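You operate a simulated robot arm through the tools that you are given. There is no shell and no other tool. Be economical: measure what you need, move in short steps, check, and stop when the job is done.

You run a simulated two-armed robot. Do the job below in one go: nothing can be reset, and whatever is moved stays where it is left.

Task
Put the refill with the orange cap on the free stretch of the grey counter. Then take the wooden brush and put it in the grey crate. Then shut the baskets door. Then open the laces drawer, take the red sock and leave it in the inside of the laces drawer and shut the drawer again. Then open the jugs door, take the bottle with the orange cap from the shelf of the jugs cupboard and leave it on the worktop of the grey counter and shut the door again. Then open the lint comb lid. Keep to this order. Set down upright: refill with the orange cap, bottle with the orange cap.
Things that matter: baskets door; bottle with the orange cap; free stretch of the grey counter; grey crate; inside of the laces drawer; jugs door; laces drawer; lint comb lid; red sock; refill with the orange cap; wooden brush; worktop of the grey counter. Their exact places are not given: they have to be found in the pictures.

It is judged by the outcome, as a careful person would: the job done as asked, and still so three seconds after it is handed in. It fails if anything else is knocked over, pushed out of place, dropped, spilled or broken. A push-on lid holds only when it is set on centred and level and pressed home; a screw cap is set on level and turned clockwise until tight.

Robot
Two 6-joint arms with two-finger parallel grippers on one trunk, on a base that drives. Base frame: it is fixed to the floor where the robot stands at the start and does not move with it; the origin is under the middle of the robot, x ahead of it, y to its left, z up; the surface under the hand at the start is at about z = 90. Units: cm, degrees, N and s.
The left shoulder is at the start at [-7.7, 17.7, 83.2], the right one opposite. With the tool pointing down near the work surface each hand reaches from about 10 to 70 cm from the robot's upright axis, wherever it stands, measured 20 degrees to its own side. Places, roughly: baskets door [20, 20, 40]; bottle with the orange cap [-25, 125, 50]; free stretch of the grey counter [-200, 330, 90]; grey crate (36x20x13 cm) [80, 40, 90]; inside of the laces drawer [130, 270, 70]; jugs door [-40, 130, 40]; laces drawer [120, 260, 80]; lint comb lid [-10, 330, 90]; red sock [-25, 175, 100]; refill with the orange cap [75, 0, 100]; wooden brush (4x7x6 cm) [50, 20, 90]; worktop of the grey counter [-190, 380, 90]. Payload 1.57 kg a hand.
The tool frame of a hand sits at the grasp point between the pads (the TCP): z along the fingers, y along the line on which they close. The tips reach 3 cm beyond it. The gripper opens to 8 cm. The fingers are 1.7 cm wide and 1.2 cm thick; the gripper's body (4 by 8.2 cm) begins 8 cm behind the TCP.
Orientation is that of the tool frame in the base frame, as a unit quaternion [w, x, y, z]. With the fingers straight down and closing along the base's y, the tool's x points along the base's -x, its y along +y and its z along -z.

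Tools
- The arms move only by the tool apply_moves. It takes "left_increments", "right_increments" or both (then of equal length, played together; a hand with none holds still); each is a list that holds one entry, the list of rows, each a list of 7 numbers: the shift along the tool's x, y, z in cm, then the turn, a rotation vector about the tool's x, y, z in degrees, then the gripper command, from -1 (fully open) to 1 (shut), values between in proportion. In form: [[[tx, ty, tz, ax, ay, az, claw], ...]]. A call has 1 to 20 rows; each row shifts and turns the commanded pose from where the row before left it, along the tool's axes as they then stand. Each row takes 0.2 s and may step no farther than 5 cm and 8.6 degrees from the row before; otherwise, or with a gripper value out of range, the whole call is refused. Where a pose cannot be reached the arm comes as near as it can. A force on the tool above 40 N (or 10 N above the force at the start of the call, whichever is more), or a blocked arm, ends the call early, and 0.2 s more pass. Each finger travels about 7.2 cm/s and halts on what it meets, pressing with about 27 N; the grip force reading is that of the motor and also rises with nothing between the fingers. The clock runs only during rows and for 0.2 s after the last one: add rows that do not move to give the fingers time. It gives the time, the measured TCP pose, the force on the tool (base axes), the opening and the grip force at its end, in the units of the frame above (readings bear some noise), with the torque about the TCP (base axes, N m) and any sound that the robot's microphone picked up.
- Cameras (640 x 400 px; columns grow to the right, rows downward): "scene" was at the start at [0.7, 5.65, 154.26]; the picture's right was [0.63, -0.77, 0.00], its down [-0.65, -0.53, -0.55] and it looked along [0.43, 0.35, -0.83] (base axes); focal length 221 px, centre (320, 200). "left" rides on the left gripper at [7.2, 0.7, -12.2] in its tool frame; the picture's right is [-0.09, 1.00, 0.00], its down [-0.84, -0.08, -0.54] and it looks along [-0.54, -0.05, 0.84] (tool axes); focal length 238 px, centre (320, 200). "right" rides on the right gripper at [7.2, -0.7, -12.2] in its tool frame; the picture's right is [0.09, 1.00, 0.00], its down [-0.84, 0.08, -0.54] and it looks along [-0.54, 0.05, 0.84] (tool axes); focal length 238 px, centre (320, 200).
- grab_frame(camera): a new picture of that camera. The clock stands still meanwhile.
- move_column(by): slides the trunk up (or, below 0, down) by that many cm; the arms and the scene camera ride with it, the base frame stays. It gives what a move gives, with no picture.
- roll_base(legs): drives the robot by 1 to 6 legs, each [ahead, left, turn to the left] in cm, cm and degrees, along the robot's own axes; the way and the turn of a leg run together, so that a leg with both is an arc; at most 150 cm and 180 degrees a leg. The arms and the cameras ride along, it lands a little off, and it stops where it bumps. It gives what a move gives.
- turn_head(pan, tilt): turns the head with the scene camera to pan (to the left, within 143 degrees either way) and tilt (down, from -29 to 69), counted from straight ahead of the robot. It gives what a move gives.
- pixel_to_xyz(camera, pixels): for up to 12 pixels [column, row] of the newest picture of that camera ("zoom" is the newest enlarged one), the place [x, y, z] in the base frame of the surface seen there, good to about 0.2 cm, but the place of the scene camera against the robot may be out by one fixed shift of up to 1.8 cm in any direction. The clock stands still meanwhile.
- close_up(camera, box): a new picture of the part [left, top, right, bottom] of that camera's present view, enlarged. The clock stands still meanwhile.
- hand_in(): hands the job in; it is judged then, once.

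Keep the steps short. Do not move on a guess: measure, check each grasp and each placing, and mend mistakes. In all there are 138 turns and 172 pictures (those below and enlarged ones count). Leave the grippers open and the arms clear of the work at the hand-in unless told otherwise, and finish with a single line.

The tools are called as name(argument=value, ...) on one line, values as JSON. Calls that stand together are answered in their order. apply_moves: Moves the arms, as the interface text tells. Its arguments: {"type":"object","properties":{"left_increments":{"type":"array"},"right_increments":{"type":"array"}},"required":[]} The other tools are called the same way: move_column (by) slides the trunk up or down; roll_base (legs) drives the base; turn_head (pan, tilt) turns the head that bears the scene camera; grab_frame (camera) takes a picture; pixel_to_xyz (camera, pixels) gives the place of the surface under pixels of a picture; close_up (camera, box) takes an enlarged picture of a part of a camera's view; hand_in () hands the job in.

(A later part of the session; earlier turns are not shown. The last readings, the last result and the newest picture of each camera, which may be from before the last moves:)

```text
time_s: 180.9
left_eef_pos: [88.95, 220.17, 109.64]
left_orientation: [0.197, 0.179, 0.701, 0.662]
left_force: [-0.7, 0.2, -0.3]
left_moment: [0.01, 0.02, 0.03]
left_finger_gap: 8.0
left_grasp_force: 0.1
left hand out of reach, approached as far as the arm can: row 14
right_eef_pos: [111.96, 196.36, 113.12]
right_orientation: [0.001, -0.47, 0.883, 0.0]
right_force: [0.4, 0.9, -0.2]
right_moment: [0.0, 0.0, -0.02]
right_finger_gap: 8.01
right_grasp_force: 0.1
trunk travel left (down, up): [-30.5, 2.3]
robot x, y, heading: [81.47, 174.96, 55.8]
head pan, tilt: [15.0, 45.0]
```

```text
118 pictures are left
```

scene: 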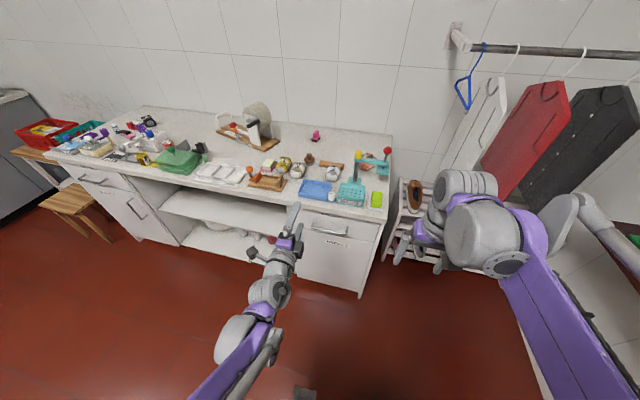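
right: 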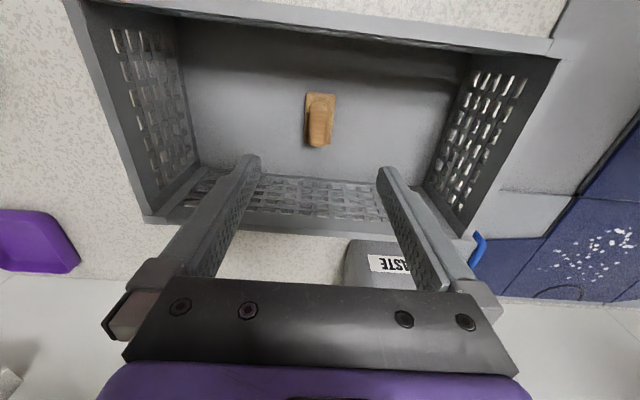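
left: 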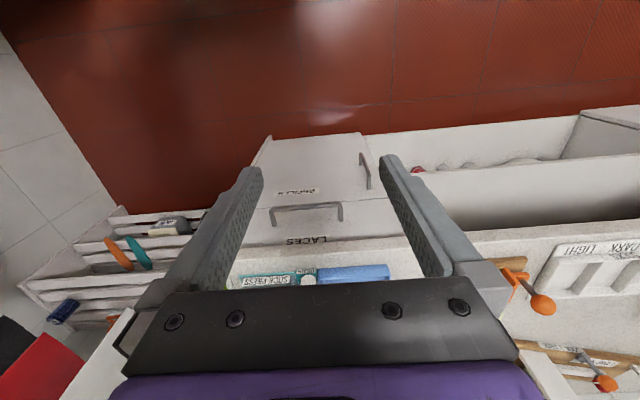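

Orientation is good (z forward, y up). Lower to z≈77 and move in to ~9 cm short of the bar.

apply_moves(left_increments=[[[0, -4.1, 0, 0, 0, 0, -1], [0, -4.1, 0, 0, 0, 0, -1], [0, -4.1, 0, 0, 0, 0, -1], [0, -4.1, 0, 0, 0, 0, -1], [0, -4.1, 0, 0, 0, 0, -1], [0, -4.1, 0, 0, 0, 0, -1], [0, -4.1, 0, 0, 0, 0, -1], [0, -4, 0, 0, 0, 0, -1], [-1.4, 0, 3.3, 0, 0, 0, -1], [-1.4, 0, 3.3, 0, 0, 0, -1], [-1.4, 0, 3.3, 0, 0, 0, -1], [-1.4, 0, 3.3, 0, 0, 0, -1], [0, 0, 0, 0, 0, 0, -1]]])

grab_frame(camera="left")

close_up(camera="scene", box=[230, 180, 430, 320])

```text
time_s: 183.7
left_eef_pos: [104.1, 231.1, 100.09]
left_orientation: [0.197, 0.18, 0.7, 0.662]
left_force: [-0.4, 0.1, 0.1]
left_moment: [-0.04, 0.0, -0.04]
left_finger_gap: 8.01
left_grasp_force: 0.0
left hand out of reach, approached as far as the arm can: row 2, 3, 4, 5, 6, 7, 8
right_eef_pos: [111.99, 196.37, 113.04]
right_orientation: [0.001, -0.47, 0.883, 0.001]
right_force: [0.2, -0.2, -0.6]
right_moment: [-0.01, -0.01, -0.02]
right_finger_gap: 7.99
right_grasp_force: 0.1
trunk travel left (down, up): [-30.5, 2.3]
robot x, y, heading: [81.2, 175.09, 56.1]
head pan, tilt: [15.0, 45.0]
```

```text
117 pictures are left
```

left: 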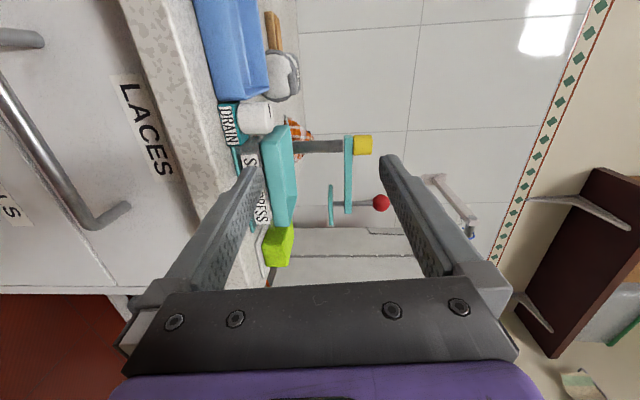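

```text
2.86 times, centred on (330, 250) of scene
```

zoom: 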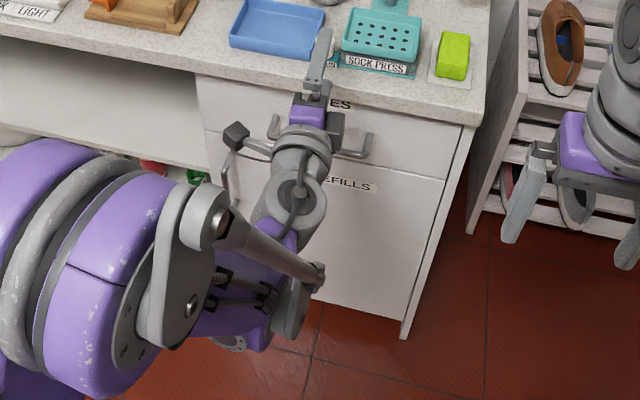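

The arm runs out of downward reach, so pull back 6 cm, then use the trunk to lower.

apply_moves(left_increments=[[[0, 0, -3, 0, 0, 0, -1], [0, 0, -3, 0, 0, 0, -1], [0, 0, 0, 0, 0, 0, -1]]])

move_column(by=-20)

```text
time_s: 184.5
left_eef_pos: [100.78, 226.2, 100.37]
left_orientation: [0.196, 0.181, 0.701, 0.662]
left_force: [0.2, 0.3, 0.9]
left_moment: [-0.02, 0.01, 0.0]
left_finger_gap: 8.0
left_grasp_force: 0.0
right_eef_pos: [111.95, 196.38, 112.98]
right_orientation: [0.0, -0.47, 0.883, 0.001]
right_force: [-0.7, 0.2, 0.8]
right_moment: [0.03, 0.0, -0.01]
right_finger_gap: 7.99
right_grasp_force: 0.1
trunk travel left (down, up): [-30.5, 2.3]
robot x, y, heading: [81.37, 175.03, 55.9]
head pan, tilt: [15.0, 45.0]
```

```text
time_s: 186.7
left_eef_pos: [100.81, 226.39, 80.24]
left_orientation: [0.196, 0.181, 0.701, 0.662]
left_force: [-0.3, 0.3, 0.5]
left_moment: [0.0, 0.02, 0.0]
left_finger_gap: 8.02
left_grasp_force: 0.0
right_eef_pos: [111.9, 196.29, 93.08]
right_orientation: [0.001, -0.469, 0.883, 0.0]
right_force: [-0.8, 0.2, 0.5]
right_moment: [-0.05, 0.02, 0.01]
right_finger_gap: 8.01
right_grasp_force: 0.1
trunk travel left (down, up): [-10.5, 22.3]
robot x, y, heading: [80.98, 174.79, 56.0]
head pan, tilt: [15.0, 45.0]
```

move_column(by=-3.4)

grab_frame(camera="left")

pixel_to_xyz(camera="left", pixels=[[320, 200], [320, 150], [320, 100], [320, 130], [300, 150]])

```text
time_s: 187.5
left_eef_pos: [100.83, 226.19, 76.85]
left_orientation: [0.197, 0.179, 0.701, 0.661]
left_force: [0.0, -0.1, 0.8]
left_moment: [0.02, 0.08, 0.0]
left_finger_gap: 7.99
left_grasp_force: 0.0
right_eef_pos: [111.91, 196.39, 89.55]
right_orientation: [0.001, -0.469, 0.883, -0.001]
right_force: [-0.5, -0.3, 0.1]
right_moment: [0.01, 0.02, 0.0]
right_finger_gap: 8.02
right_grasp_force: 0.1
trunk travel left (down, up): [-7.1, 25.7]
robot x, y, heading: [81.46, 174.72, 55.8]
head pan, tilt: [15.0, 45.0]
```

```text
115 pictures are left
```

left: 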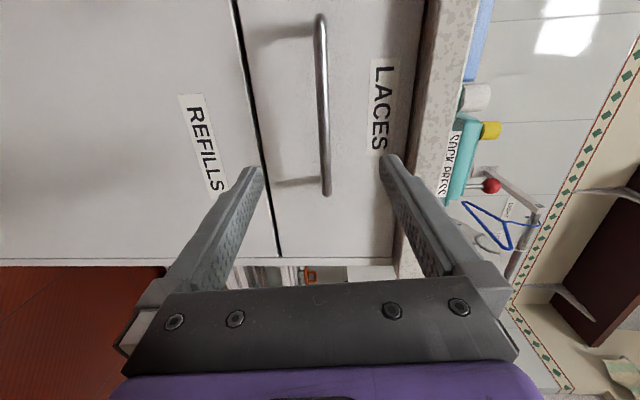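

```text
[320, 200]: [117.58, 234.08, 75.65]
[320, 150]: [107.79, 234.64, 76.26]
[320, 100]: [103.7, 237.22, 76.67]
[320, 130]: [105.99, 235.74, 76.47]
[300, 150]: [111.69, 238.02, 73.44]
```

The bar lies between the fingers. Move in 9.8 and close.

apply_moves(left_increments=[[[0, -0.4, 3, 0, 0, 0, -1], [0, 0, 3, 0, 0, 0, -1], [0, 0, 2.5, 0, 0, 0, -1], [0, 0, 1.3, 0, 0, 0, -1], [0, 0, 0, 0, 0, 0, 0], [0, 0, 0, 0, 0, 0, 1], [0, 0, 0, 0, 0, 0, 1], [0, 0, 0, 0, 0, 0, 1]]])

grab_frame(camera="left")

```text
time_s: 189.2
left_eef_pos: [105.51, 234.57, 76.78]
left_orientation: [0.193, 0.178, 0.696, 0.669]
left_force: [7.2, 3.0, 53.8]
left_moment: [0.93, 0.01, 0.35]
left_finger_gap: 1.23
left_grasp_force: 26.4
right_eef_pos: [112.0, 196.01, 89.87]
right_orientation: [0.002, -0.47, 0.883, 0.001]
right_force: [0.3, -0.4, 0.5]
right_moment: [0.02, -0.01, 0.0]
right_finger_gap: 8.0
right_grasp_force: 0.1
trunk travel left (down, up): [-7.1, 25.7]
robot x, y, heading: [81.36, 174.84, 55.8]
head pan, tilt: [15.0, 45.0]
stopped in row 8 (left hand): the force on the tool passed its limit at 45 N (the readings are from after the stop); the commanded pose is now the measured one
```

```text
114 pictures are left
```

left: 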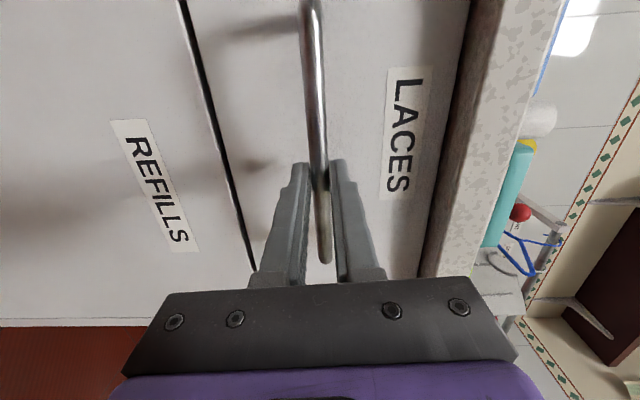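

Gripped. Let the strain settle, then pull the drawer by driving back 24.

apply_moves(left_increments=[[[0, 0.2, 0, 0, 0, 0, 1], [0, 0, 0, 0, 0, 0, 1]]])

roll_base(legs=[[-6, 0, 0]])

```text
time_s: 189.8
left_eef_pos: [105.55, 234.63, 76.77]
left_orientation: [0.192, 0.178, 0.697, 0.667]
left_force: [7.4, 2.6, 47.2]
left_moment: [0.87, 0.05, -0.13]
left_finger_gap: 1.24
left_grasp_force: 29.3
right_eef_pos: [111.85, 196.01, 89.66]
right_orientation: [0.0, -0.47, 0.882, 0.001]
right_force: [-0.6, 0.1, -0.1]
right_moment: [0.01, -0.02, 0.02]
right_finger_gap: 8.0
right_grasp_force: 0.0
trunk travel left (down, up): [-7.1, 25.7]
robot x, y, heading: [81.58, 175.11, 56.0]
head pan, tilt: [15.0, 45.0]
```

```text
time_s: 190.5
left_eef_pos: [105.52, 234.61, 76.78]
left_orientation: [0.192, 0.178, 0.696, 0.669]
left_force: [3.9, 3.1, 11.3]
left_moment: [0.45, 0.37, -0.2]
left_finger_gap: 1.19
left_grasp_force: 28.9
right_eef_pos: [111.81, 196.16, 89.57]
right_orientation: [0.001, -0.469, 0.883, 0.001]
right_force: [0.0, -0.7, -0.2]
right_moment: [0.04, 0.01, 0.0]
right_finger_gap: 7.99
right_grasp_force: 0.0
trunk travel left (down, up): [-7.1, 25.7]
robot x, y, heading: [81.27, 174.53, 55.6]
head pan, tilt: [15.0, 45.0]
stopped in leg 1: the force on the tool passed its limit at 61 N (the readings are from after the stop); the commanded pose is now the measured one
```

Strain eased. Pull slowly with the arm.

apply_moves(left_increments=[[[0, 0, -0.3, 0, 0, 0, 1], [0, 0, -0.4, 0, 0, 0, 1], [0, 0, -0.5, 0, 0, 0, 1], [0, 0, -0.5, 0, 0, 0, 1], [0, 0, -0.5, 0, 0, 0, 1], [0, 0, -0.8, 0, 0, 0, 1], [0, 0, -1, 0, 0, 0, 1], [0, 0, -1, 0, 0, 0, 1]]])

```text
time_s: 192.3
left_eef_pos: [102.68, 230.43, 76.62]
left_orientation: [0.193, 0.177, 0.697, 0.668]
left_force: [-12.1, 6.3, -10.1]
left_moment: [0.19, 0.5, 0.56]
left_finger_gap: 1.19
left_grasp_force: 29.4
right_eef_pos: [111.79, 196.26, 89.7]
right_orientation: [-0.001, -0.469, 0.883, 0.001]
right_force: [0.3, -0.4, 0.8]
right_moment: [0.02, -0.01, 0.03]
right_finger_gap: 7.99
right_grasp_force: 0.1
trunk travel left (down, up): [-7.1, 25.7]
robot x, y, heading: [81.1, 174.88, 56.1]
head pan, tilt: [15.0, 45.0]
```

The drawer moved 4–5 cm along its axis. Continue with base backing, in small legs.

apply_moves(left_increments=[[[0.3, 0.2, -0.3, 0, 0, 0, 1], [0.2, 0.1, -0.5, 0, 0, 0, 1]]])

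roll_base(legs=[[-19, 0, 0]])

grab_frame(camera="scene")

```text
time_s: 192.9
left_eef_pos: [102.39, 229.81, 76.77]
left_orientation: [0.197, 0.18, 0.7, 0.663]
left_force: [-2.9, 0.4, -26.1]
left_moment: [-0.04, 0.62, 0.1]
left_finger_gap: 1.24
left_grasp_force: 29.1
right_eef_pos: [111.88, 196.39, 89.63]
right_orientation: [0.0, -0.469, 0.883, 0.0]
right_force: [-0.8, 0.2, -0.7]
right_moment: [-0.01, -0.02, -0.04]
right_finger_gap: 7.99
right_grasp_force: 0.0
trunk travel left (down, up): [-7.1, 25.7]
robot x, y, heading: [81.01, 175.02, 55.7]
head pan, tilt: [15.0, 45.0]
stopped in row 2 (left hand): the force on the tool passed its limit at 42 N (the readings are from after the stop); the commanded pose is now the measured one
```

```text
time_s: 194.3
left_eef_pos: [94.32, 217.7, 76.77]
left_orientation: [0.197, 0.182, 0.699, 0.663]
left_force: [-1.9, 0.4, -11.1]
left_moment: [0.09, 0.48, -0.91]
left_finger_gap: 1.22
left_grasp_force: 29.1
right_eef_pos: [103.67, 184.19, 89.68]
right_orientation: [0.0, -0.469, 0.883, 0.0]
right_force: [-0.1, -0.6, 0.1]
right_moment: [0.0, 0.01, -0.03]
right_finger_gap: 7.98
right_grasp_force: 0.1
trunk travel left (down, up): [-7.1, 25.7]
robot x, y, heading: [72.98, 162.6, 55.9]
head pan, tilt: [15.0, 45.0]
stopped in leg 1: the force on the tool passed its limit at 42 N (the readings are from after the stop); the commanded pose is now the measured one
```

```text
113 pictures are left
```

scene: 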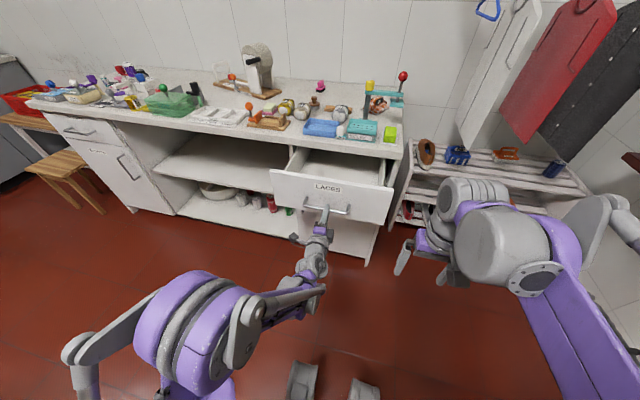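

Drawer open ~20 cm. Release, back the hand off along its axis.

apply_moves(left_increments=[[[0, 0, 0, 0, 0, 0, 0], [0, 0, 0, 0, 0, 0, -1], [0, 0, 0, 0, 0, 0, -1], [0, 0, -3, 0, 0, 0, -1], [0, 0, -4, 0, 0, 0, -1], [0, 0, -4, 0, 0, 0, -1], [0, 0, 0, 0, 0, 0, -1]]])

close_up(camera="scene", box=[230, 130, 430, 290])

pixel_to_xyz(camera="scene", pixels=[[330, 172], [350, 175], [310, 160], [360, 165], [282, 172], [388, 190], [330, 160], [320, 180]])

```text
time_s: 195.9
left_eef_pos: [88.6, 208.2, 77.38]
left_orientation: [0.197, 0.182, 0.699, 0.663]
left_force: [0.4, -0.1, -0.3]
left_moment: [-0.03, 0.01, 0.01]
left_finger_gap: 8.01
left_grasp_force: 0.1
right_eef_pos: [103.66, 184.03, 89.54]
right_orientation: [0.001, -0.468, 0.884, 0.0]
right_force: [-1.2, 0.0, -0.4]
right_moment: [0.04, 0.0, 0.02]
right_finger_gap: 7.99
right_grasp_force: 0.1
trunk travel left (down, up): [-7.1, 25.7]
robot x, y, heading: [72.87, 162.54, 55.4]
head pan, tilt: [15.0, 45.0]
```

```text
2.50 times, centred on (330, 210) of scene
```

zoom: 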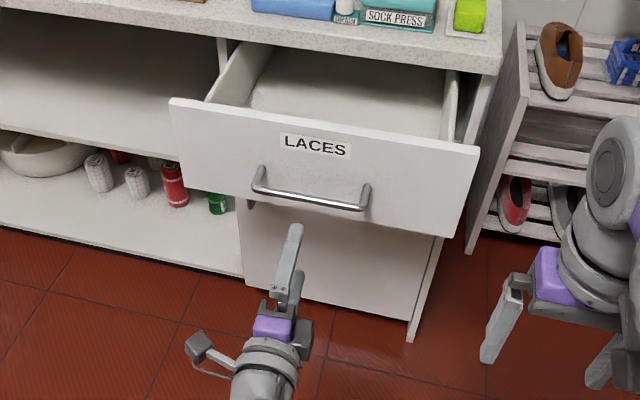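

```text
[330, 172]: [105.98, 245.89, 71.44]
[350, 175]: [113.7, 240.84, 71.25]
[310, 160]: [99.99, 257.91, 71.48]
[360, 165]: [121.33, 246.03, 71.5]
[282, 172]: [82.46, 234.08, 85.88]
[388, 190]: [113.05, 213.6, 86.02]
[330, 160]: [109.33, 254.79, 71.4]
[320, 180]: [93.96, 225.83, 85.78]
```

Drawer floor z 71.4, opening centre ≈(103,232). Raise trunk, fold the left hand back to pointing down.

move_column(by=25)

apply_moves(left_increments=[[[0, 0, 0, 4.949, 4.949, -4.949, -1], [0, 0, 0, 4.949, 4.949, -4.949, -1], [0, 0, 0, 4.949, 4.949, -4.949, -1], [0, 0, 0, 4.949, 4.949, -4.949, -1], [0, 0, 0, 4.949, 4.949, -4.949, -1], [0, 0, 0, 4.949, 4.949, -4.949, -1], [0, 0, 0, 4.949, 4.949, -4.949, -1], [0, 0, 0, 4.949, 4.949, -4.949, -1], [0, 0, 0, 4.949, 4.949, -4.949, -1], [0, 0, 0, 4.949, 4.949, -4.949, -1], [0, 0, 0, 4.949, 4.949, -4.949, -1], [0, 0, 0, 4.949, 4.949, -4.949, -1], [0, 0, 0, 4.949, 4.949, -4.949, -1], [0, 0, 0, 4.949, 4.949, -4.949, -1], [0, 0, -3, 0, 0, 0, -1], [0, 0, -3, 0, 0, 0, -1], [0, 0, -3, 0, 0, 0, -1]]])

turn_head(pan=110, tilt=40)

grab_frame(camera="scene")

```text
time_s: 198.5
left_eef_pos: [88.9, 208.56, 102.9]
left_orientation: [0.198, 0.18, 0.696, 0.666]
left_force: [-0.6, 0.1, 0.5]
left_moment: [0.03, 0.0, 0.02]
left_finger_gap: 7.99
left_grasp_force: 0.1
right_eef_pos: [103.57, 183.87, 114.7]
right_orientation: [0.001, -0.469, 0.883, 0.001]
right_force: [0.1, -0.8, 0.2]
right_moment: [0.02, -0.03, -0.02]
right_finger_gap: 8.0
right_grasp_force: 0.0
trunk travel left (down, up): [-32.1, 0.7]
robot x, y, heading: [72.88, 162.46, 55.7]
head pan, tilt: [15.0, 45.0]
```

```text
time_s: 202.1
left_eef_pos: [88.83, 208.82, 111.86]
left_orientation: [-0.006, -0.492, 0.87, -0.024]
left_force: [0.4, 0.3, 0.3]
left_moment: [0.02, -0.02, 0.0]
left_finger_gap: 8.0
left_grasp_force: 0.0
right_eef_pos: [103.69, 183.87, 114.6]
right_orientation: [0.002, -0.468, 0.884, 0.0]
right_force: [-0.3, -0.3, 0.7]
right_moment: [0.0, 0.01, 0.02]
right_finger_gap: 8.01
right_grasp_force: 0.1
trunk travel left (down, up): [-32.1, 0.7]
robot x, y, heading: [73.17, 162.32, 55.9]
head pan, tilt: [15.0, 45.0]
```

```text
time_s: 203.8
left_eef_pos: [89.04, 208.78, 111.72]
left_orientation: [-0.007, -0.492, 0.87, -0.024]
left_force: [-0.4, 0.9, 0.0]
left_moment: [0.0, -0.02, 0.0]
left_finger_gap: 7.99
left_grasp_force: 0.2
right_eef_pos: [103.63, 183.97, 114.65]
right_orientation: [0.002, -0.468, 0.884, 0.0]
right_force: [-0.3, -0.5, 0.2]
right_moment: [0.0, -0.01, -0.02]
right_finger_gap: 8.01
right_grasp_force: 0.1
trunk travel left (down, up): [-32.1, 0.7]
robot x, y, heading: [73.02, 162.71, 55.7]
head pan, tilt: [110.0, 40.0]
```

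```text
111 pictures are left
```

scene: 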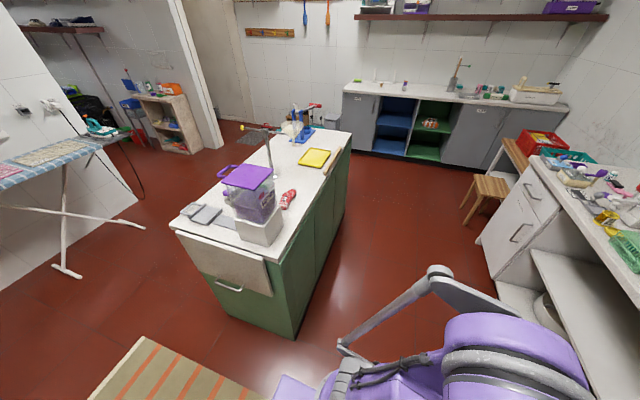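

pixel_to_xyz(camera="scene", pixels=[[284, 206], [293, 191], [288, 198], [270, 262], [298, 335], [345, 152], [310, 220], [475, 195], [490, 240], [240, 240], [330, 180]])

close_up(camera="scene", box=[170, 100, 370, 280])

```text
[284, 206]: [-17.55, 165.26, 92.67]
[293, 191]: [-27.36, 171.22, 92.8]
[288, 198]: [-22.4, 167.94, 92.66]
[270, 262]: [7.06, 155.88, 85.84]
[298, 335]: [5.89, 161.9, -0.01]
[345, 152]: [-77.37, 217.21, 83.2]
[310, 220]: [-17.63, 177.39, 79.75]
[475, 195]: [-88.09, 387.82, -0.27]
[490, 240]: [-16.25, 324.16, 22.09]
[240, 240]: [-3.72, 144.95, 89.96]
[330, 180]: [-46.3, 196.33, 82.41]
```

```text
2.22 times, centred on (270, 190) of scene
```

zoom: 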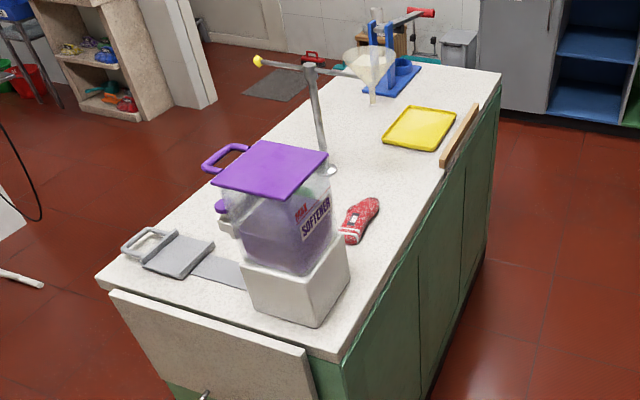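

Sock lies along the island's length, centre (-22.4,168). Measure the softener and pole clearances.

pixel_to_xyz(camera="zoom", pixels=[[328, 155], [270, 142], [300, 190], [345, 240], [335, 250], [308, 68], [328, 168], [258, 62], [360, 75], [370, 50], [318, 120], [350, 280]])

```text
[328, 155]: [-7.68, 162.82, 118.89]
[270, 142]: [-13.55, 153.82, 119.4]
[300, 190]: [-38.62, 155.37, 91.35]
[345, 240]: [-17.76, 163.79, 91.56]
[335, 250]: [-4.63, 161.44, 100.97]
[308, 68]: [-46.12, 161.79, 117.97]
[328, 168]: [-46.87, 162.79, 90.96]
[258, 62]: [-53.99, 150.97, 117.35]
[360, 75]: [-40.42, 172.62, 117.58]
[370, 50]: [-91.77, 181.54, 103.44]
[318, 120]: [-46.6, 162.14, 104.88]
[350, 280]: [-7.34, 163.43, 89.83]
```

Clearances: softener lid edge at u'≈97, pole at ≈129, sock between at 112. Retract the left hand, drive left behind the island, turn round.

apply_moves(left_increments=[[[4, 0.5, 0, 0, 0, 0, -1], [4, 0.5, 0, 0, 0, 0, -1], [4, 0.5, -2, 0, 0, 0, -1], [2, 0, -2, 0, 0, 0, -1], [0, 0, 0, 0, 0, 0, -1]]])

roll_base(legs=[[8, 0, 0], [0, 66, 0], [0, 0, 179.9]])

turn_head(pan=-10, tilt=50)

grab_frame(camera="scene")

```text
time_s: 205.0
left_eef_pos: [80.38, 198.0, 116.48]
left_orientation: [-0.007, -0.492, 0.87, -0.024]
left_force: [0.4, 0.7, -0.4]
left_moment: [-0.04, 0.0, -0.01]
left_finger_gap: 8.0
left_grasp_force: 0.1
right_eef_pos: [103.81, 184.03, 114.55]
right_orientation: [0.001, -0.469, 0.883, 0.001]
right_force: [0.3, -0.3, 0.7]
right_moment: [0.03, -0.01, 0.0]
right_finger_gap: 7.98
right_grasp_force: 0.0
trunk travel left (down, up): [-32.1, 0.7]
robot x, y, heading: [73.4, 162.3, 55.5]
head pan, tilt: [110.0, 40.0]
```

```text
time_s: 219.4
left_eef_pos: [17.93, 170.73, 116.57]
left_orientation: [-0.024, 0.857, 0.515, 0.005]
left_force: [-0.2, 0.9, -0.3]
left_moment: [0.07, 0.03, 0.01]
left_finger_gap: 7.98
left_grasp_force: 0.1
right_eef_pos: [-6.12, 183.59, 114.71]
right_orientation: [0.0, 0.871, 0.491, -0.001]
right_force: [0.1, 0.1, 0.0]
right_moment: [0.04, 0.02, -0.03]
right_finger_gap: 8.0
right_grasp_force: 0.2
trunk travel left (down, up): [-32.1, 0.7]
robot x, y, heading: [23.24, 206.53, -121.3]
head pan, tilt: [110.0, 40.0]
```

```text
time_s: 221.4
left_eef_pos: [17.92, 170.82, 116.43]
left_orientation: [-0.024, 0.857, 0.515, 0.005]
left_force: [0.0, 0.4, 0.7]
left_moment: [-0.01, 0.05, -0.01]
left_finger_gap: 8.01
left_grasp_force: 0.0
right_eef_pos: [-6.07, 183.58, 114.7]
right_orientation: [0.001, 0.871, 0.491, 0.0]
right_force: [-0.2, -0.7, 0.0]
right_moment: [0.04, 0.0, -0.01]
right_finger_gap: 7.99
right_grasp_force: 0.1
trunk travel left (down, up): [-32.1, 0.7]
robot x, y, heading: [23.45, 206.54, -121.3]
head pan, tilt: [-10.0, 50.0]
```

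```text
109 pictures are left
```

scene: 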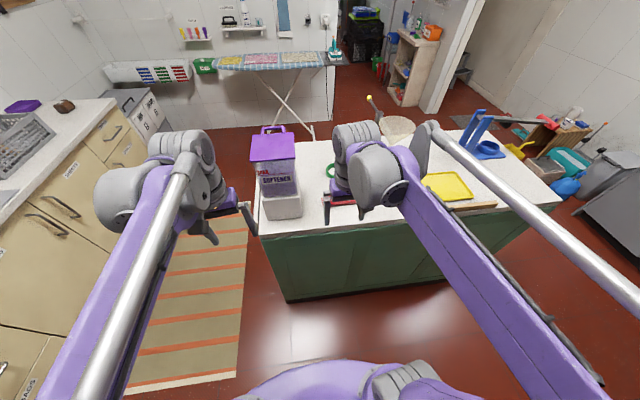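

Small approach: ahead 4, turn −2.6. Then turn the right gripper 90° so it closes across the sock.

roll_base(legs=[[4, 0, -2.6]])

apply_moves(right_increments=[[[0, 0, 0, 0, 0, -8.5, -1], [0, 0, 0, 0, 0, -8.5, -1], [0, 0, 0, 0, 0, -8.5, -1], [0, 0, 0, 0, 0, -8.5, -1], [0, 0, 0, 0, 0, -8.5, -1], [0, 0, 0, 0, 0, -8.5, -1], [0, 0, 0, 0, 0, -8.5, -1], [0, 0, 0, 0, 0, -8.5, -1], [0, 0, 0, 0, 0, -8.5, -1], [0, 0, 0, 0, 0, -8.5, -1], [0, 0, 0, 0, 0, -5, -1], [0, 0, 0, 0, 0, 0, -1]]])

grab_frame(camera="right")

```text
time_s: 222.2
left_eef_pos: [14.34, 168.05, 116.59]
left_orientation: [-0.024, 0.869, 0.494, 0.005]
left_force: [-0.4, 0.1, 0.1]
left_moment: [-0.02, 0.0, -0.01]
left_finger_gap: 8.0
left_grasp_force: 0.1
right_eef_pos: [-8.91, 181.94, 114.62]
right_orientation: [0.001, 0.882, 0.471, -0.001]
right_force: [-1.7, -0.2, 0.1]
right_moment: [-0.02, 0.01, -0.01]
right_finger_gap: 8.01
right_grasp_force: 0.1
trunk travel left (down, up): [-32.1, 0.7]
robot x, y, heading: [21.24, 203.27, -123.8]
head pan, tilt: [-10.0, 50.0]
```

```text
time_s: 224.8
left_eef_pos: [14.21, 167.73, 116.53]
left_orientation: [-0.024, 0.868, 0.495, 0.006]
left_force: [-1.1, 0.2, -0.3]
left_moment: [-0.01, 0.01, 0.02]
left_finger_gap: 8.0
left_grasp_force: 0.1
right_eef_pos: [-9.21, 181.46, 114.73]
right_orientation: [0.0, 0.29, 0.957, -0.001]
right_force: [0.4, 0.5, 0.3]
right_moment: [0.01, -0.02, -0.04]
right_finger_gap: 7.99
right_grasp_force: 0.1
trunk travel left (down, up): [-32.1, 0.7]
robot x, y, heading: [21.46, 203.3, -123.9]
head pan, tilt: [-10.0, 50.0]
```

```text
108 pictures are left
```

right: 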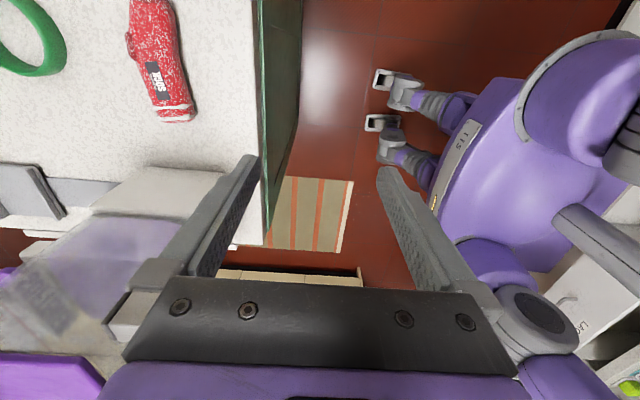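

pixel_to_xyz(camera="right", pixels=[[150, 20], [158, 60], [175, 110], [135, 50], [180, 50], [160, 85], [190, 100], [155, 110], [120, 200], [215, 180]])

```text
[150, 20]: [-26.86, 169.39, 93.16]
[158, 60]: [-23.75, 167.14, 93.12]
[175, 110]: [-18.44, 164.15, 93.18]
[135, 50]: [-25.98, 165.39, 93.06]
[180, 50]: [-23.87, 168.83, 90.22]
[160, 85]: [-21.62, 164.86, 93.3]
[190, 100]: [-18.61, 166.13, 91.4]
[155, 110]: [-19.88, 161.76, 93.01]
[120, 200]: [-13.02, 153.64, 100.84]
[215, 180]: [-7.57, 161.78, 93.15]
```

Sock grip point (-23.5,166.3). Move over it, hover, then check.

apply_moves(right_increments=[[[0.6, -3.5, 0.5, 0, 0, 0, -1], [0.6, -3.5, 0.5, 0, 0, 0, -1], [0.6, -3.5, 1, 0, 0, 0, -1], [0.6, -3.5, 1, 0, 0, 0, -1], [0.6, -3.5, 2, 0, 0, 0, -1], [0.4, -3.5, 3, 0, 0, 0, -1], [0, 0, 3, 0, 0, 0, -1], [0, 0, 0, 0, 0, 0, -1]]])

grab_frame(camera="right")

grab_frame(camera="scene")

```text
time_s: 226.7
left_eef_pos: [14.26, 167.91, 116.45]
left_orientation: [-0.024, 0.868, 0.495, 0.006]
left_force: [0.2, 0.0, -0.8]
left_moment: [-0.01, -0.02, -0.01]
left_finger_gap: 8.02
left_grasp_force: 0.1
right_eef_pos: [-23.7, 166.06, 103.49]
right_orientation: [0.0, 0.29, 0.957, -0.001]
right_force: [0.0, 0.4, -0.8]
right_moment: [-0.01, -0.04, -0.01]
right_finger_gap: 7.98
right_grasp_force: 0.1
trunk travel left (down, up): [-32.1, 0.7]
robot x, y, heading: [21.14, 203.17, -123.9]
head pan, tilt: [-10.0, 50.0]
```

```text
107 pictures are left
```

right: 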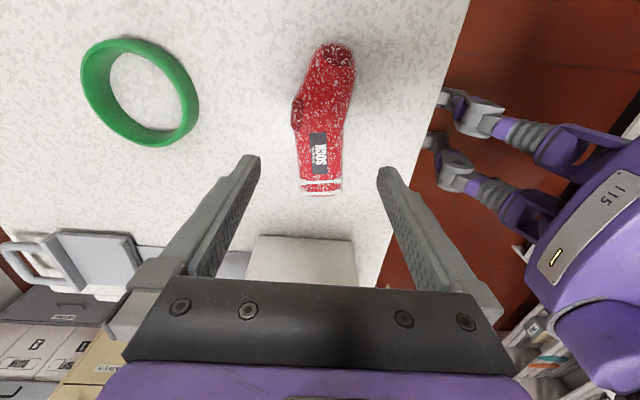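

```text
106 pictures are left
```

scene: 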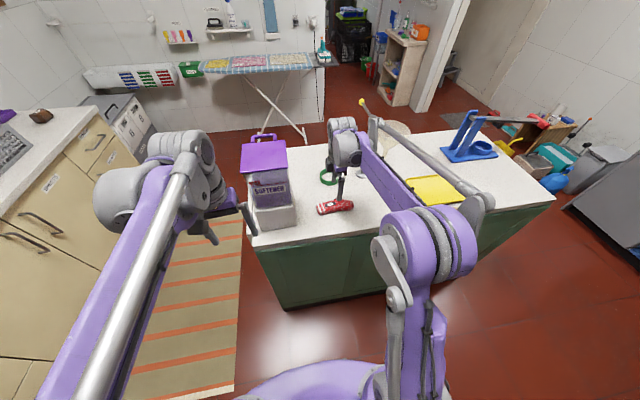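

Aligned. Lower 9.9 to z≈93.6, close, lift.

apply_moves(right_increments=[[[0, 0.3, 3, 0, 0, 0, -1], [0, 0, 3, 0, 0, 0, -1], [0, 0, 2.4, 0, 0, 0, -1], [0, 0, 1.5, 0, 0, 0, -1], [0, 0, 0, 0, 0, 0, 0], [0, 0, 0, 0, 0, 0, 1], [0, 0, 0, 0, 0, 0, 1], [0, 0, 0, 0, 0, 0, 1], [0, 0, -1, 0, 0, 0, 1], [0, 0, -2, 0, 0, 0, 1], [0, 0, -3, 0, 0, 0, 1], [0, 0, -4, 0, 0, 0, 1], [0, 0, 0, 0, 0, 0, 1]]])

grab_frame(camera="right")

```text
time_s: 229.4
left_eef_pos: [14.32, 167.73, 116.63]
left_orientation: [-0.024, 0.869, 0.495, 0.006]
left_force: [0.6, 0.2, 0.0]
left_moment: [0.0, 0.02, 0.03]
left_finger_gap: 8.02
left_grasp_force: 0.1
right_eef_pos: [-23.55, 166.61, 103.84]
right_orientation: [0.0, 0.291, 0.957, 0.001]
right_force: [-0.9, 0.9, -0.5]
right_moment: [-0.03, -0.01, 0.0]
right_finger_gap: 4.88
right_grasp_force: 26.7
trunk travel left (down, up): [-32.1, 0.7]
robot x, y, heading: [21.3, 203.11, -123.9]
head pan, tilt: [-10.0, 50.0]
```

```text
105 pictures are left
```

right: 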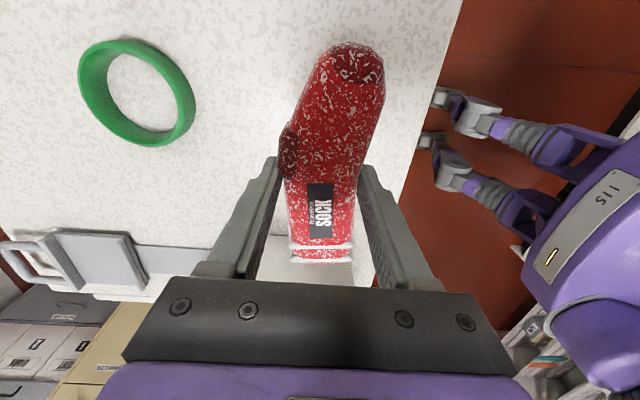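

Held. Retract, back off, turn to face the drawer and strafe into place.

apply_moves(right_increments=[[[0, 0, -3, 0, 0, 0, 1], [0, 2, -3, 0, 0, 0, 1], [0, 3.5, -1.5, 0, 0, 0, 1], [0, 4, 0, 0, 0, 0, 1], [0, 4, 0, 0, 0, 0, 1], [0, 4, 0, 0, 0, 0, 1], [0, 4, 0, 0, 0, 0, 1], [0, 0, 0, 0, 0, 0, 1]]])

roll_base(legs=[[-6, 0, 0], [0, 0, -180], [0, -32, 0]])

turn_head(pan=-10, tilt=50)

grab_frame(camera="scene")

```text
time_s: 231.2
left_eef_pos: [14.24, 167.73, 116.51]
left_orientation: [-0.023, 0.868, 0.495, 0.007]
left_force: [0.3, -0.2, -0.3]
left_moment: [0.02, 0.0, 0.0]
left_finger_gap: 7.97
left_grasp_force: 0.1
right_eef_pos: [-11.56, 184.24, 111.22]
right_orientation: [0.0, 0.291, 0.957, -0.001]
right_force: [-0.4, 0.5, 0.5]
right_moment: [0.03, 0.01, 0.01]
right_finger_gap: 4.84
right_grasp_force: 27.1
trunk travel left (down, up): [-32.1, 0.7]
robot x, y, heading: [21.48, 203.0, -124.0]
head pan, tilt: [-10.0, 50.0]
```

```text
time_s: 242.7
left_eef_pos: [59.35, 224.54, 116.67]
left_orientation: [-0.007, -0.484, 0.875, -0.023]
left_force: [-0.5, 0.4, 0.3]
left_moment: [0.02, 0.04, -0.01]
left_finger_gap: 8.0
left_grasp_force: 0.2
right_eef_pos: [84.65, 207.29, 111.33]
right_orientation: [-0.001, 0.953, -0.302, 0.0]
right_force: [0.0, 0.1, -0.2]
right_moment: [-0.02, -0.03, 0.0]
right_finger_gap: 4.66
right_grasp_force: 26.9
trunk travel left (down, up): [-32.1, 0.7]
robot x, y, heading: [51.21, 189.48, 54.6]
head pan, tilt: [-10.0, 50.0]
```

```text
time_s: 243.2
left_eef_pos: [59.18, 224.52, 116.51]
left_orientation: [-0.006, -0.484, 0.875, -0.024]
left_force: [0.3, 0.4, 0.6]
left_moment: [-0.02, -0.01, -0.02]
left_finger_gap: 8.01
left_grasp_force: 0.1
right_eef_pos: [84.63, 207.39, 111.21]
right_orientation: [-0.001, 0.953, -0.302, 0.0]
right_force: [0.5, 0.8, -0.1]
right_moment: [0.0, -0.02, 0.03]
right_finger_gap: 4.67
right_grasp_force: 26.7
trunk travel left (down, up): [-32.1, 0.7]
robot x, y, heading: [51.39, 189.48, 54.9]
head pan, tilt: [-10.0, 50.0]
```

```text
104 pictures are left
```

scene: 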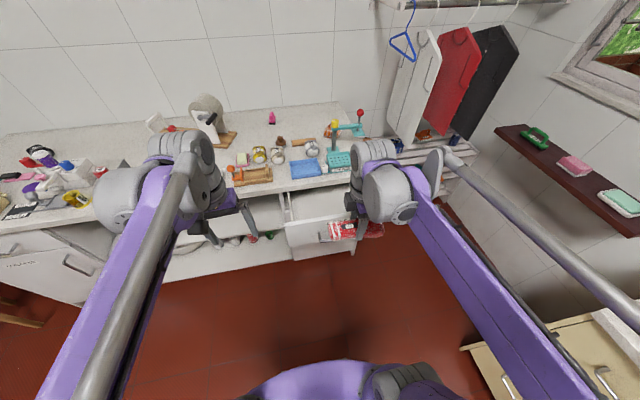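

Drive 9 ahead; then measure drawer interior with the right camera.

roll_base(legs=[[9, 0, 1]])

grab_frame(camera="scene")

pixel_to_xyz(camera="scene", pixels=[[320, 205], [300, 200], [335, 200], [300, 215], [340, 212], [320, 215]])

```text
time_s: 244.4
left_eef_pos: [63.82, 231.99, 116.61]
left_orientation: [-0.007, -0.492, 0.87, -0.023]
left_force: [0.6, 0.8, -0.8]
left_moment: [0.02, -0.02, -0.02]
left_finger_gap: 8.04
left_grasp_force: 0.1
right_eef_pos: [89.47, 215.35, 111.14]
right_orientation: [-0.001, 0.956, -0.294, 0.0]
right_force: [0.3, 0.6, -0.1]
right_moment: [0.0, -0.02, 0.02]
right_finger_gap: 4.68
right_grasp_force: 26.5
trunk travel left (down, up): [-32.1, 0.7]
robot x, y, heading: [56.25, 196.69, 55.8]
head pan, tilt: [-10.0, 50.0]
```

```text
103 pictures are left
```

scene: 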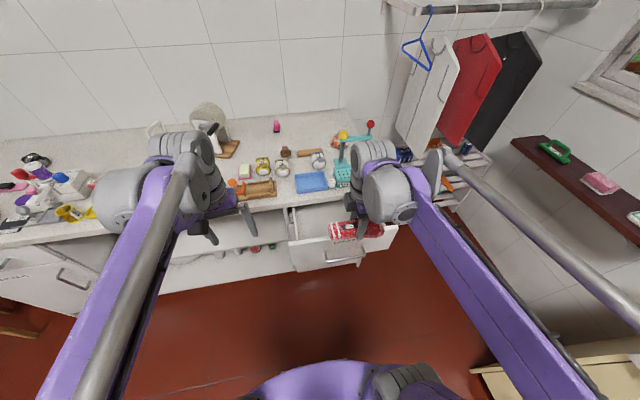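

```text
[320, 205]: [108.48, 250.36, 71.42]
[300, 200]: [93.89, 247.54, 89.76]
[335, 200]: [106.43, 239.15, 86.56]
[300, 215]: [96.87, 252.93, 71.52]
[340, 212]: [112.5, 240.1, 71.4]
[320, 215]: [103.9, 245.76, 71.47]
```

Counter edge at v'≈257.8, drawer opening 242–257. Move the sock over (103,232) then lower.

apply_moves(right_increments=[[[0.4, -3.6, 0, 0, 0, 0, 1], [0.4, -3.6, 0, 0, 0, 0, 1], [0.4, -3.6, 0, 0, 0, 0, 1], [0.4, -3.6, 0, 0, 0, 0, 1], [0.4, -3.6, 0, 0, 0, 0, 1], [0, -3.4, 0, 0, 0, 0, 1], [0, 0, 4, 0, 0, 0, 1], [0, 0, 4, 0, 0, 0, 1], [0, 0, 4, 0, 0, 0, 1], [0, 0, 2, 0, 0, 0, 1], [0, 0, 0, 0, 0, 0, 1]]])

grab_frame(camera="right")

```text
time_s: 246.8
left_eef_pos: [63.73, 232.09, 116.5]
left_orientation: [-0.007, -0.492, 0.87, -0.025]
left_force: [-0.6, -0.4, -0.1]
left_moment: [0.0, 0.02, -0.02]
left_finger_gap: 8.0
left_grasp_force: 0.1
right_eef_pos: [103.22, 232.18, 97.23]
right_orientation: [-0.001, 0.956, -0.295, 0.0]
right_force: [0.0, -0.3, 0.8]
right_moment: [0.0, 0.01, 0.04]
right_finger_gap: 4.69
right_grasp_force: 27.0
trunk travel left (down, up): [-32.1, 0.7]
robot x, y, heading: [56.15, 196.85, 55.8]
head pan, tilt: [-10.0, 50.0]
```

```text
102 pictures are left
```

right: 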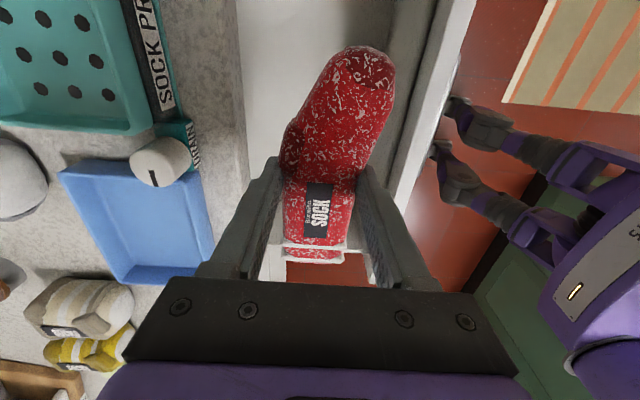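

pixel_to_xyz(camera="right", pixels=[[280, 60], [330, 272], [345, 262], [270, 130], [430, 60], [245, 100], [400, 120]])

```text
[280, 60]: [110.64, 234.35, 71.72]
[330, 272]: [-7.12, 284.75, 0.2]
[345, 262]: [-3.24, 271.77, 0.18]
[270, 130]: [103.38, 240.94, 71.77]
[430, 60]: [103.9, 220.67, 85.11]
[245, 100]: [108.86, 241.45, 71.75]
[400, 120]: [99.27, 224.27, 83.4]
```

Clear. Lower 21.8, release, rise.

apply_moves(right_increments=[[[0, 0, 3.5, 0, 0, 0, 1], [0, 0, 3.5, 0, 0, 0, 1], [0, 0, 3.5, 0, 0, 0, 1], [0, 0, 3.5, 0, 0, 0, 1], [0, 0, 3, 0, 0, 0, 1], [0, 0, 2.5, 0, 0, 0, 1], [0, 0, 1.5, 0, 0, 0, 1], [0, 0, 0.8, 0, 0, 0, 1], [0, 0, 0, 0, 0, 0, 1], [0, 0, 0, 0, 0, 0, 0], [0, 0, 0, 0, 0, 0, -1], [0, 0, 0, 0, 0, 0, -1]]])

grab_frame(camera="right")

```text
time_s: 249.4
left_eef_pos: [63.71, 232.18, 116.67]
left_orientation: [-0.007, -0.492, 0.87, -0.024]
left_force: [0.0, -0.2, -0.2]
left_moment: [0.01, 0.01, 0.0]
left_finger_gap: 7.99
left_grasp_force: 0.1
right_eef_pos: [103.27, 232.17, 75.59]
right_orientation: [-0.001, 0.956, -0.294, 0.0]
right_force: [0.2, 0.2, 0.4]
right_moment: [-0.02, 0.0, 0.01]
right_finger_gap: 7.98
right_grasp_force: 0.0
trunk travel left (down, up): [-32.1, 0.7]
robot x, y, heading: [56.41, 196.52, 55.8]
head pan, tilt: [-10.0, 50.0]
```

```text
101 pictures are left
```

right: 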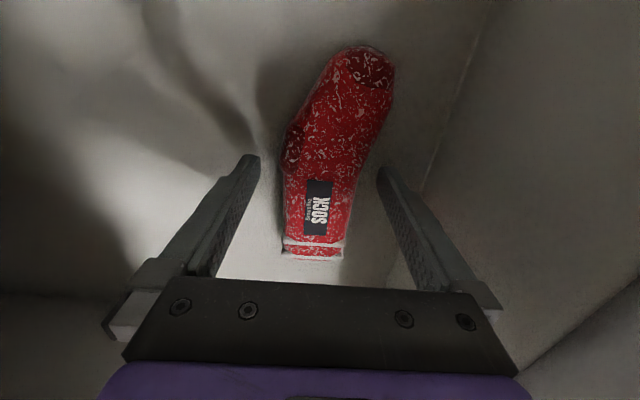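

Sock lies in the drawer. Raise and retract the right hand, turning it back.

apply_moves(right_increments=[[[0, 0, -4, 0, 0, 0, -1], [0, 0, -4.5, 0, 0, 0, -1], [0, 0, -4.5, 0, 0, 0, -1], [0, 0, -4.5, 0, 0, 0, -1], [0, 0, -4.5, 0, 0, 0, -1], [0, 0, -4.5, 0, 0, 0, -1], [0, 0, -4.5, 0, 0, 0, -1], [0, 4.5, -2, 0, 0, 0, -1], [0, 4.8, 0, 0, 0, 0, 0], [0, 4.8, 0, 0, 0, 0, 1], [0, 4.8, 0, 0, 0, 0, 1], [0, 0, 0, 0, 0, 0, 1]]])

apply_moves(right_increments=[[[0, 0, 0, 0, 0, 8.5, 1], [0, 0, 0, 0, 0, 8.5, 1], [0, 0, 0, 0, 0, 8.5, 1], [0, 0, 0, 0, 0, 8.5, 1], [0, 0, 0, 0, 0, 8.5, 1], [0, 0, 0, 0, 0, 8.5, 1], [0, 0, 0, 0, 0, 8.5, 1], [0, 0, 0, 0, 0, 8.5, 1], [0, 0, 0, 0, 0, 8.5, 1], [0, 0, 0, 0, 0, 8.5, 1], [0, 0, 0, 0, 0, 5, 1], [0, 0, 0, 0, -8.5, 0, 1], [0, 0, 0, 0, -8.5, 0, 1], [0, 0, 0, 0, -8.5, 0, 1], [0, 0, 0, 0, -8.5, 0, 1], [0, 0, 0, 0, -8.5, 0, 1], [0, 0, 0, 0, -8.5, 0, 1], [0, 0, 0, 0, -8.5, 0, 1], [0, 0, 0, 0, 0, 0, 1]]])

grab_frame(camera="scene")

```text
time_s: 252.0
left_eef_pos: [63.81, 232.23, 116.42]
left_orientation: [-0.006, -0.492, 0.87, -0.024]
left_force: [0.9, -0.2, 0.1]
left_moment: [-0.02, -0.01, 0.0]
left_finger_gap: 8.0
left_grasp_force: 0.1
right_eef_pos: [92.65, 216.32, 108.32]
right_orientation: [0.001, 0.956, -0.294, 0.0]
right_force: [0.5, 1.0, 0.3]
right_moment: [-0.02, 0.01, -0.03]
right_finger_gap: 0.0
right_grasp_force: 21.3
trunk travel left (down, up): [-32.1, 0.7]
robot x, y, heading: [56.82, 196.42, 56.1]
head pan, tilt: [-10.0, 50.0]
```

```text
time_s: 256.0
left_eef_pos: [63.85, 232.04, 116.6]
left_orientation: [-0.007, -0.492, 0.87, -0.023]
left_force: [0.4, -0.5, -0.6]
left_moment: [-0.01, 0.04, 0.01]
left_finger_gap: 7.99
left_grasp_force: 0.1
right_eef_pos: [92.49, 216.44, 108.47]
right_orientation: [0.439, -0.406, 0.767, 0.233]
right_force: [0.1, -0.4, -0.7]
right_moment: [0.0, 0.02, -0.03]
right_finger_gap: 0.0
right_grasp_force: 21.1
trunk travel left (down, up): [-32.1, 0.7]
robot x, y, heading: [56.59, 196.81, 55.6]
head pan, tilt: [-10.0, 50.0]
```

```text
100 pictures are left
```

scene: 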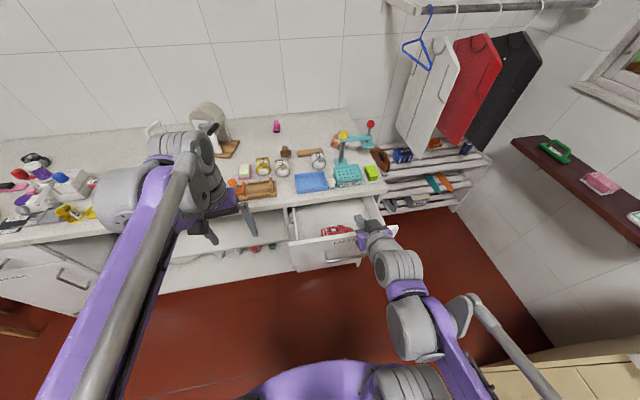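

Shift left 10.7 (beside the handle), lower trunk 20 and hand 11.

apply_moves(right_increments=[[[0, 3.6, 0, 0, 0, 0, 1], [0, 3.6, 0, 0, 0, 0, 1], [0, 3.5, 0, 0, 0, 0, 1], [0, 0, 0, 0, 0, 0, 1]]])

move_column(by=-25)

apply_moves(right_increments=[[[3.4, 0, 2, 0, 0, 0, 1], [2.2, 0, 1.3, 0, 0, 0, 1], [0, 0, 0, 0, 0, 0, 1]]])

grab_frame(camera="scene")

```text
time_s: 257.0
left_eef_pos: [63.83, 232.0, 116.65]
left_orientation: [-0.007, -0.492, 0.87, -0.024]
left_force: [-0.6, -0.4, -0.6]
left_moment: [0.01, 0.01, -0.01]
left_finger_gap: 8.0
left_grasp_force: 0.2
right_eef_pos: [83.47, 222.35, 108.54]
right_orientation: [0.44, -0.405, 0.767, 0.233]
right_force: [-0.3, -1.0, -0.5]
right_moment: [0.02, 0.01, 0.02]
right_finger_gap: 0.0
right_grasp_force: 21.5
trunk travel left (down, up): [-32.1, 0.7]
robot x, y, heading: [56.42, 196.62, 55.7]
head pan, tilt: [-10.0, 50.0]
```

```text
time_s: 259.5
left_eef_pos: [63.82, 231.99, 91.57]
left_orientation: [-0.006, -0.491, 0.871, -0.024]
left_force: [-0.7, -0.2, 0.2]
left_moment: [-0.02, 0.03, 0.0]
left_finger_gap: 8.03
left_grasp_force: 0.0
right_eef_pos: [83.64, 222.4, 83.53]
right_orientation: [0.439, -0.406, 0.767, 0.233]
right_force: [-0.2, 0.7, -0.2]
right_moment: [-0.03, 0.0, 0.0]
right_finger_gap: 0.0
right_grasp_force: 21.2
trunk travel left (down, up): [-7.1, 25.7]
robot x, y, heading: [56.42, 197.04, 55.7]
head pan, tilt: [-10.0, 50.0]
```

```text
time_s: 260.3
left_eef_pos: [63.77, 232.14, 91.44]
left_orientation: [-0.006, -0.492, 0.87, -0.024]
left_force: [-1.1, -0.1, -0.5]
left_moment: [0.01, 0.02, 0.02]
left_finger_gap: 8.01
left_grasp_force: 0.1
right_eef_pos: [83.7, 222.33, 76.85]
right_orientation: [0.439, -0.406, 0.767, 0.233]
right_force: [0.5, -0.5, -1.0]
right_moment: [0.03, -0.02, 0.0]
right_finger_gap: 0.02
right_grasp_force: 21.1
trunk travel left (down, up): [-7.1, 25.7]
robot x, y, heading: [56.64, 196.98, 56.0]
head pan, tilt: [-10.0, 50.0]
```

```text
99 pictures are left
```

scene: 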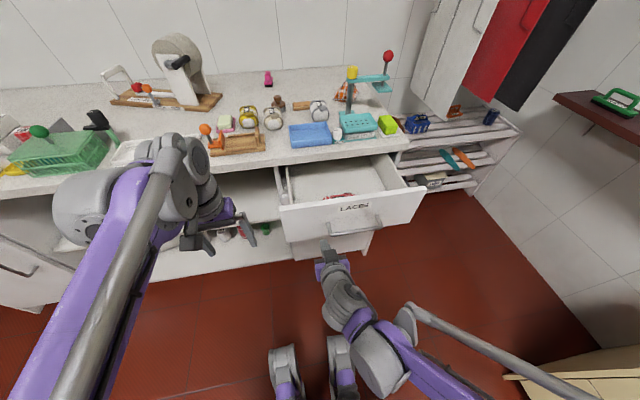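

Lined up left of the handle. Push forward.

apply_moves(right_increments=[[[-1.27, 0, 2.15, 0, 0, 0, 1], [-1.27, 0, 2.15, 0, 0, 0, 1], [-1, 0, 1.7, 0, 0, 0, 1], [-1, 0, 1.7, 0, 0, 0, 1], [-1, 0, 1.7, 0, 0, 0, 1], [-1, 0, 1.7, 0, 0, 0, 1], [-1, 0, 1.7, 0, 0, 0, 1], [-1, 0, 1.7, 0, 0, 0, 1], [-1, 0, 1.7, 0, 0, 0, 1], [-1, 0, 1.7, 0, 0, 0, 1], [-1, 0, 1.7, 0, 0, 0, 1], [-0.8, 0, 1.3, 0, 0, 0, 1], [-0.5, 0, 0.9, 0, 0, 0, 1], [-0.5, 0, 0.9, 0, 0, 0, 1], [-0.5, 0, 0.9, 0, 0, 0, 1]]])

close_up(camera="scene", box=[220, 110, 460, 290])

```text
time_s: 263.3
left_eef_pos: [63.83, 231.89, 91.61]
left_orientation: [-0.005, -0.492, 0.87, -0.024]
left_force: [0.5, -0.6, -0.6]
left_moment: [0.01, 0.02, 0.03]
left_finger_gap: 8.0
left_grasp_force: 0.0
right_eef_pos: [97.86, 243.54, 76.76]
right_orientation: [0.437, -0.406, 0.768, 0.232]
right_force: [-11.6, -17.4, 5.7]
right_moment: [0.02, 0.0, 0.02]
right_finger_gap: 0.0
right_grasp_force: 21.2
trunk travel left (down, up): [-7.1, 25.7]
robot x, y, heading: [56.73, 196.58, 55.9]
head pan, tilt: [-10.0, 50.0]
stopped in row 14 (right hand): the force on the tool passed its limit at 52 N (the readings are from after the stop); the commanded pose is now the measured one
```

```text
2.22 times, centred on (340, 200) of scene
```

zoom: 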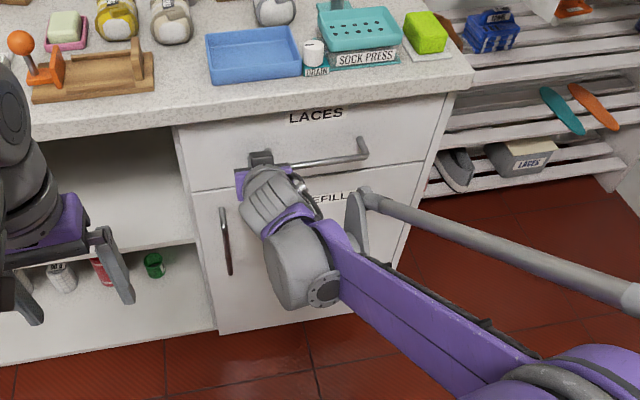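

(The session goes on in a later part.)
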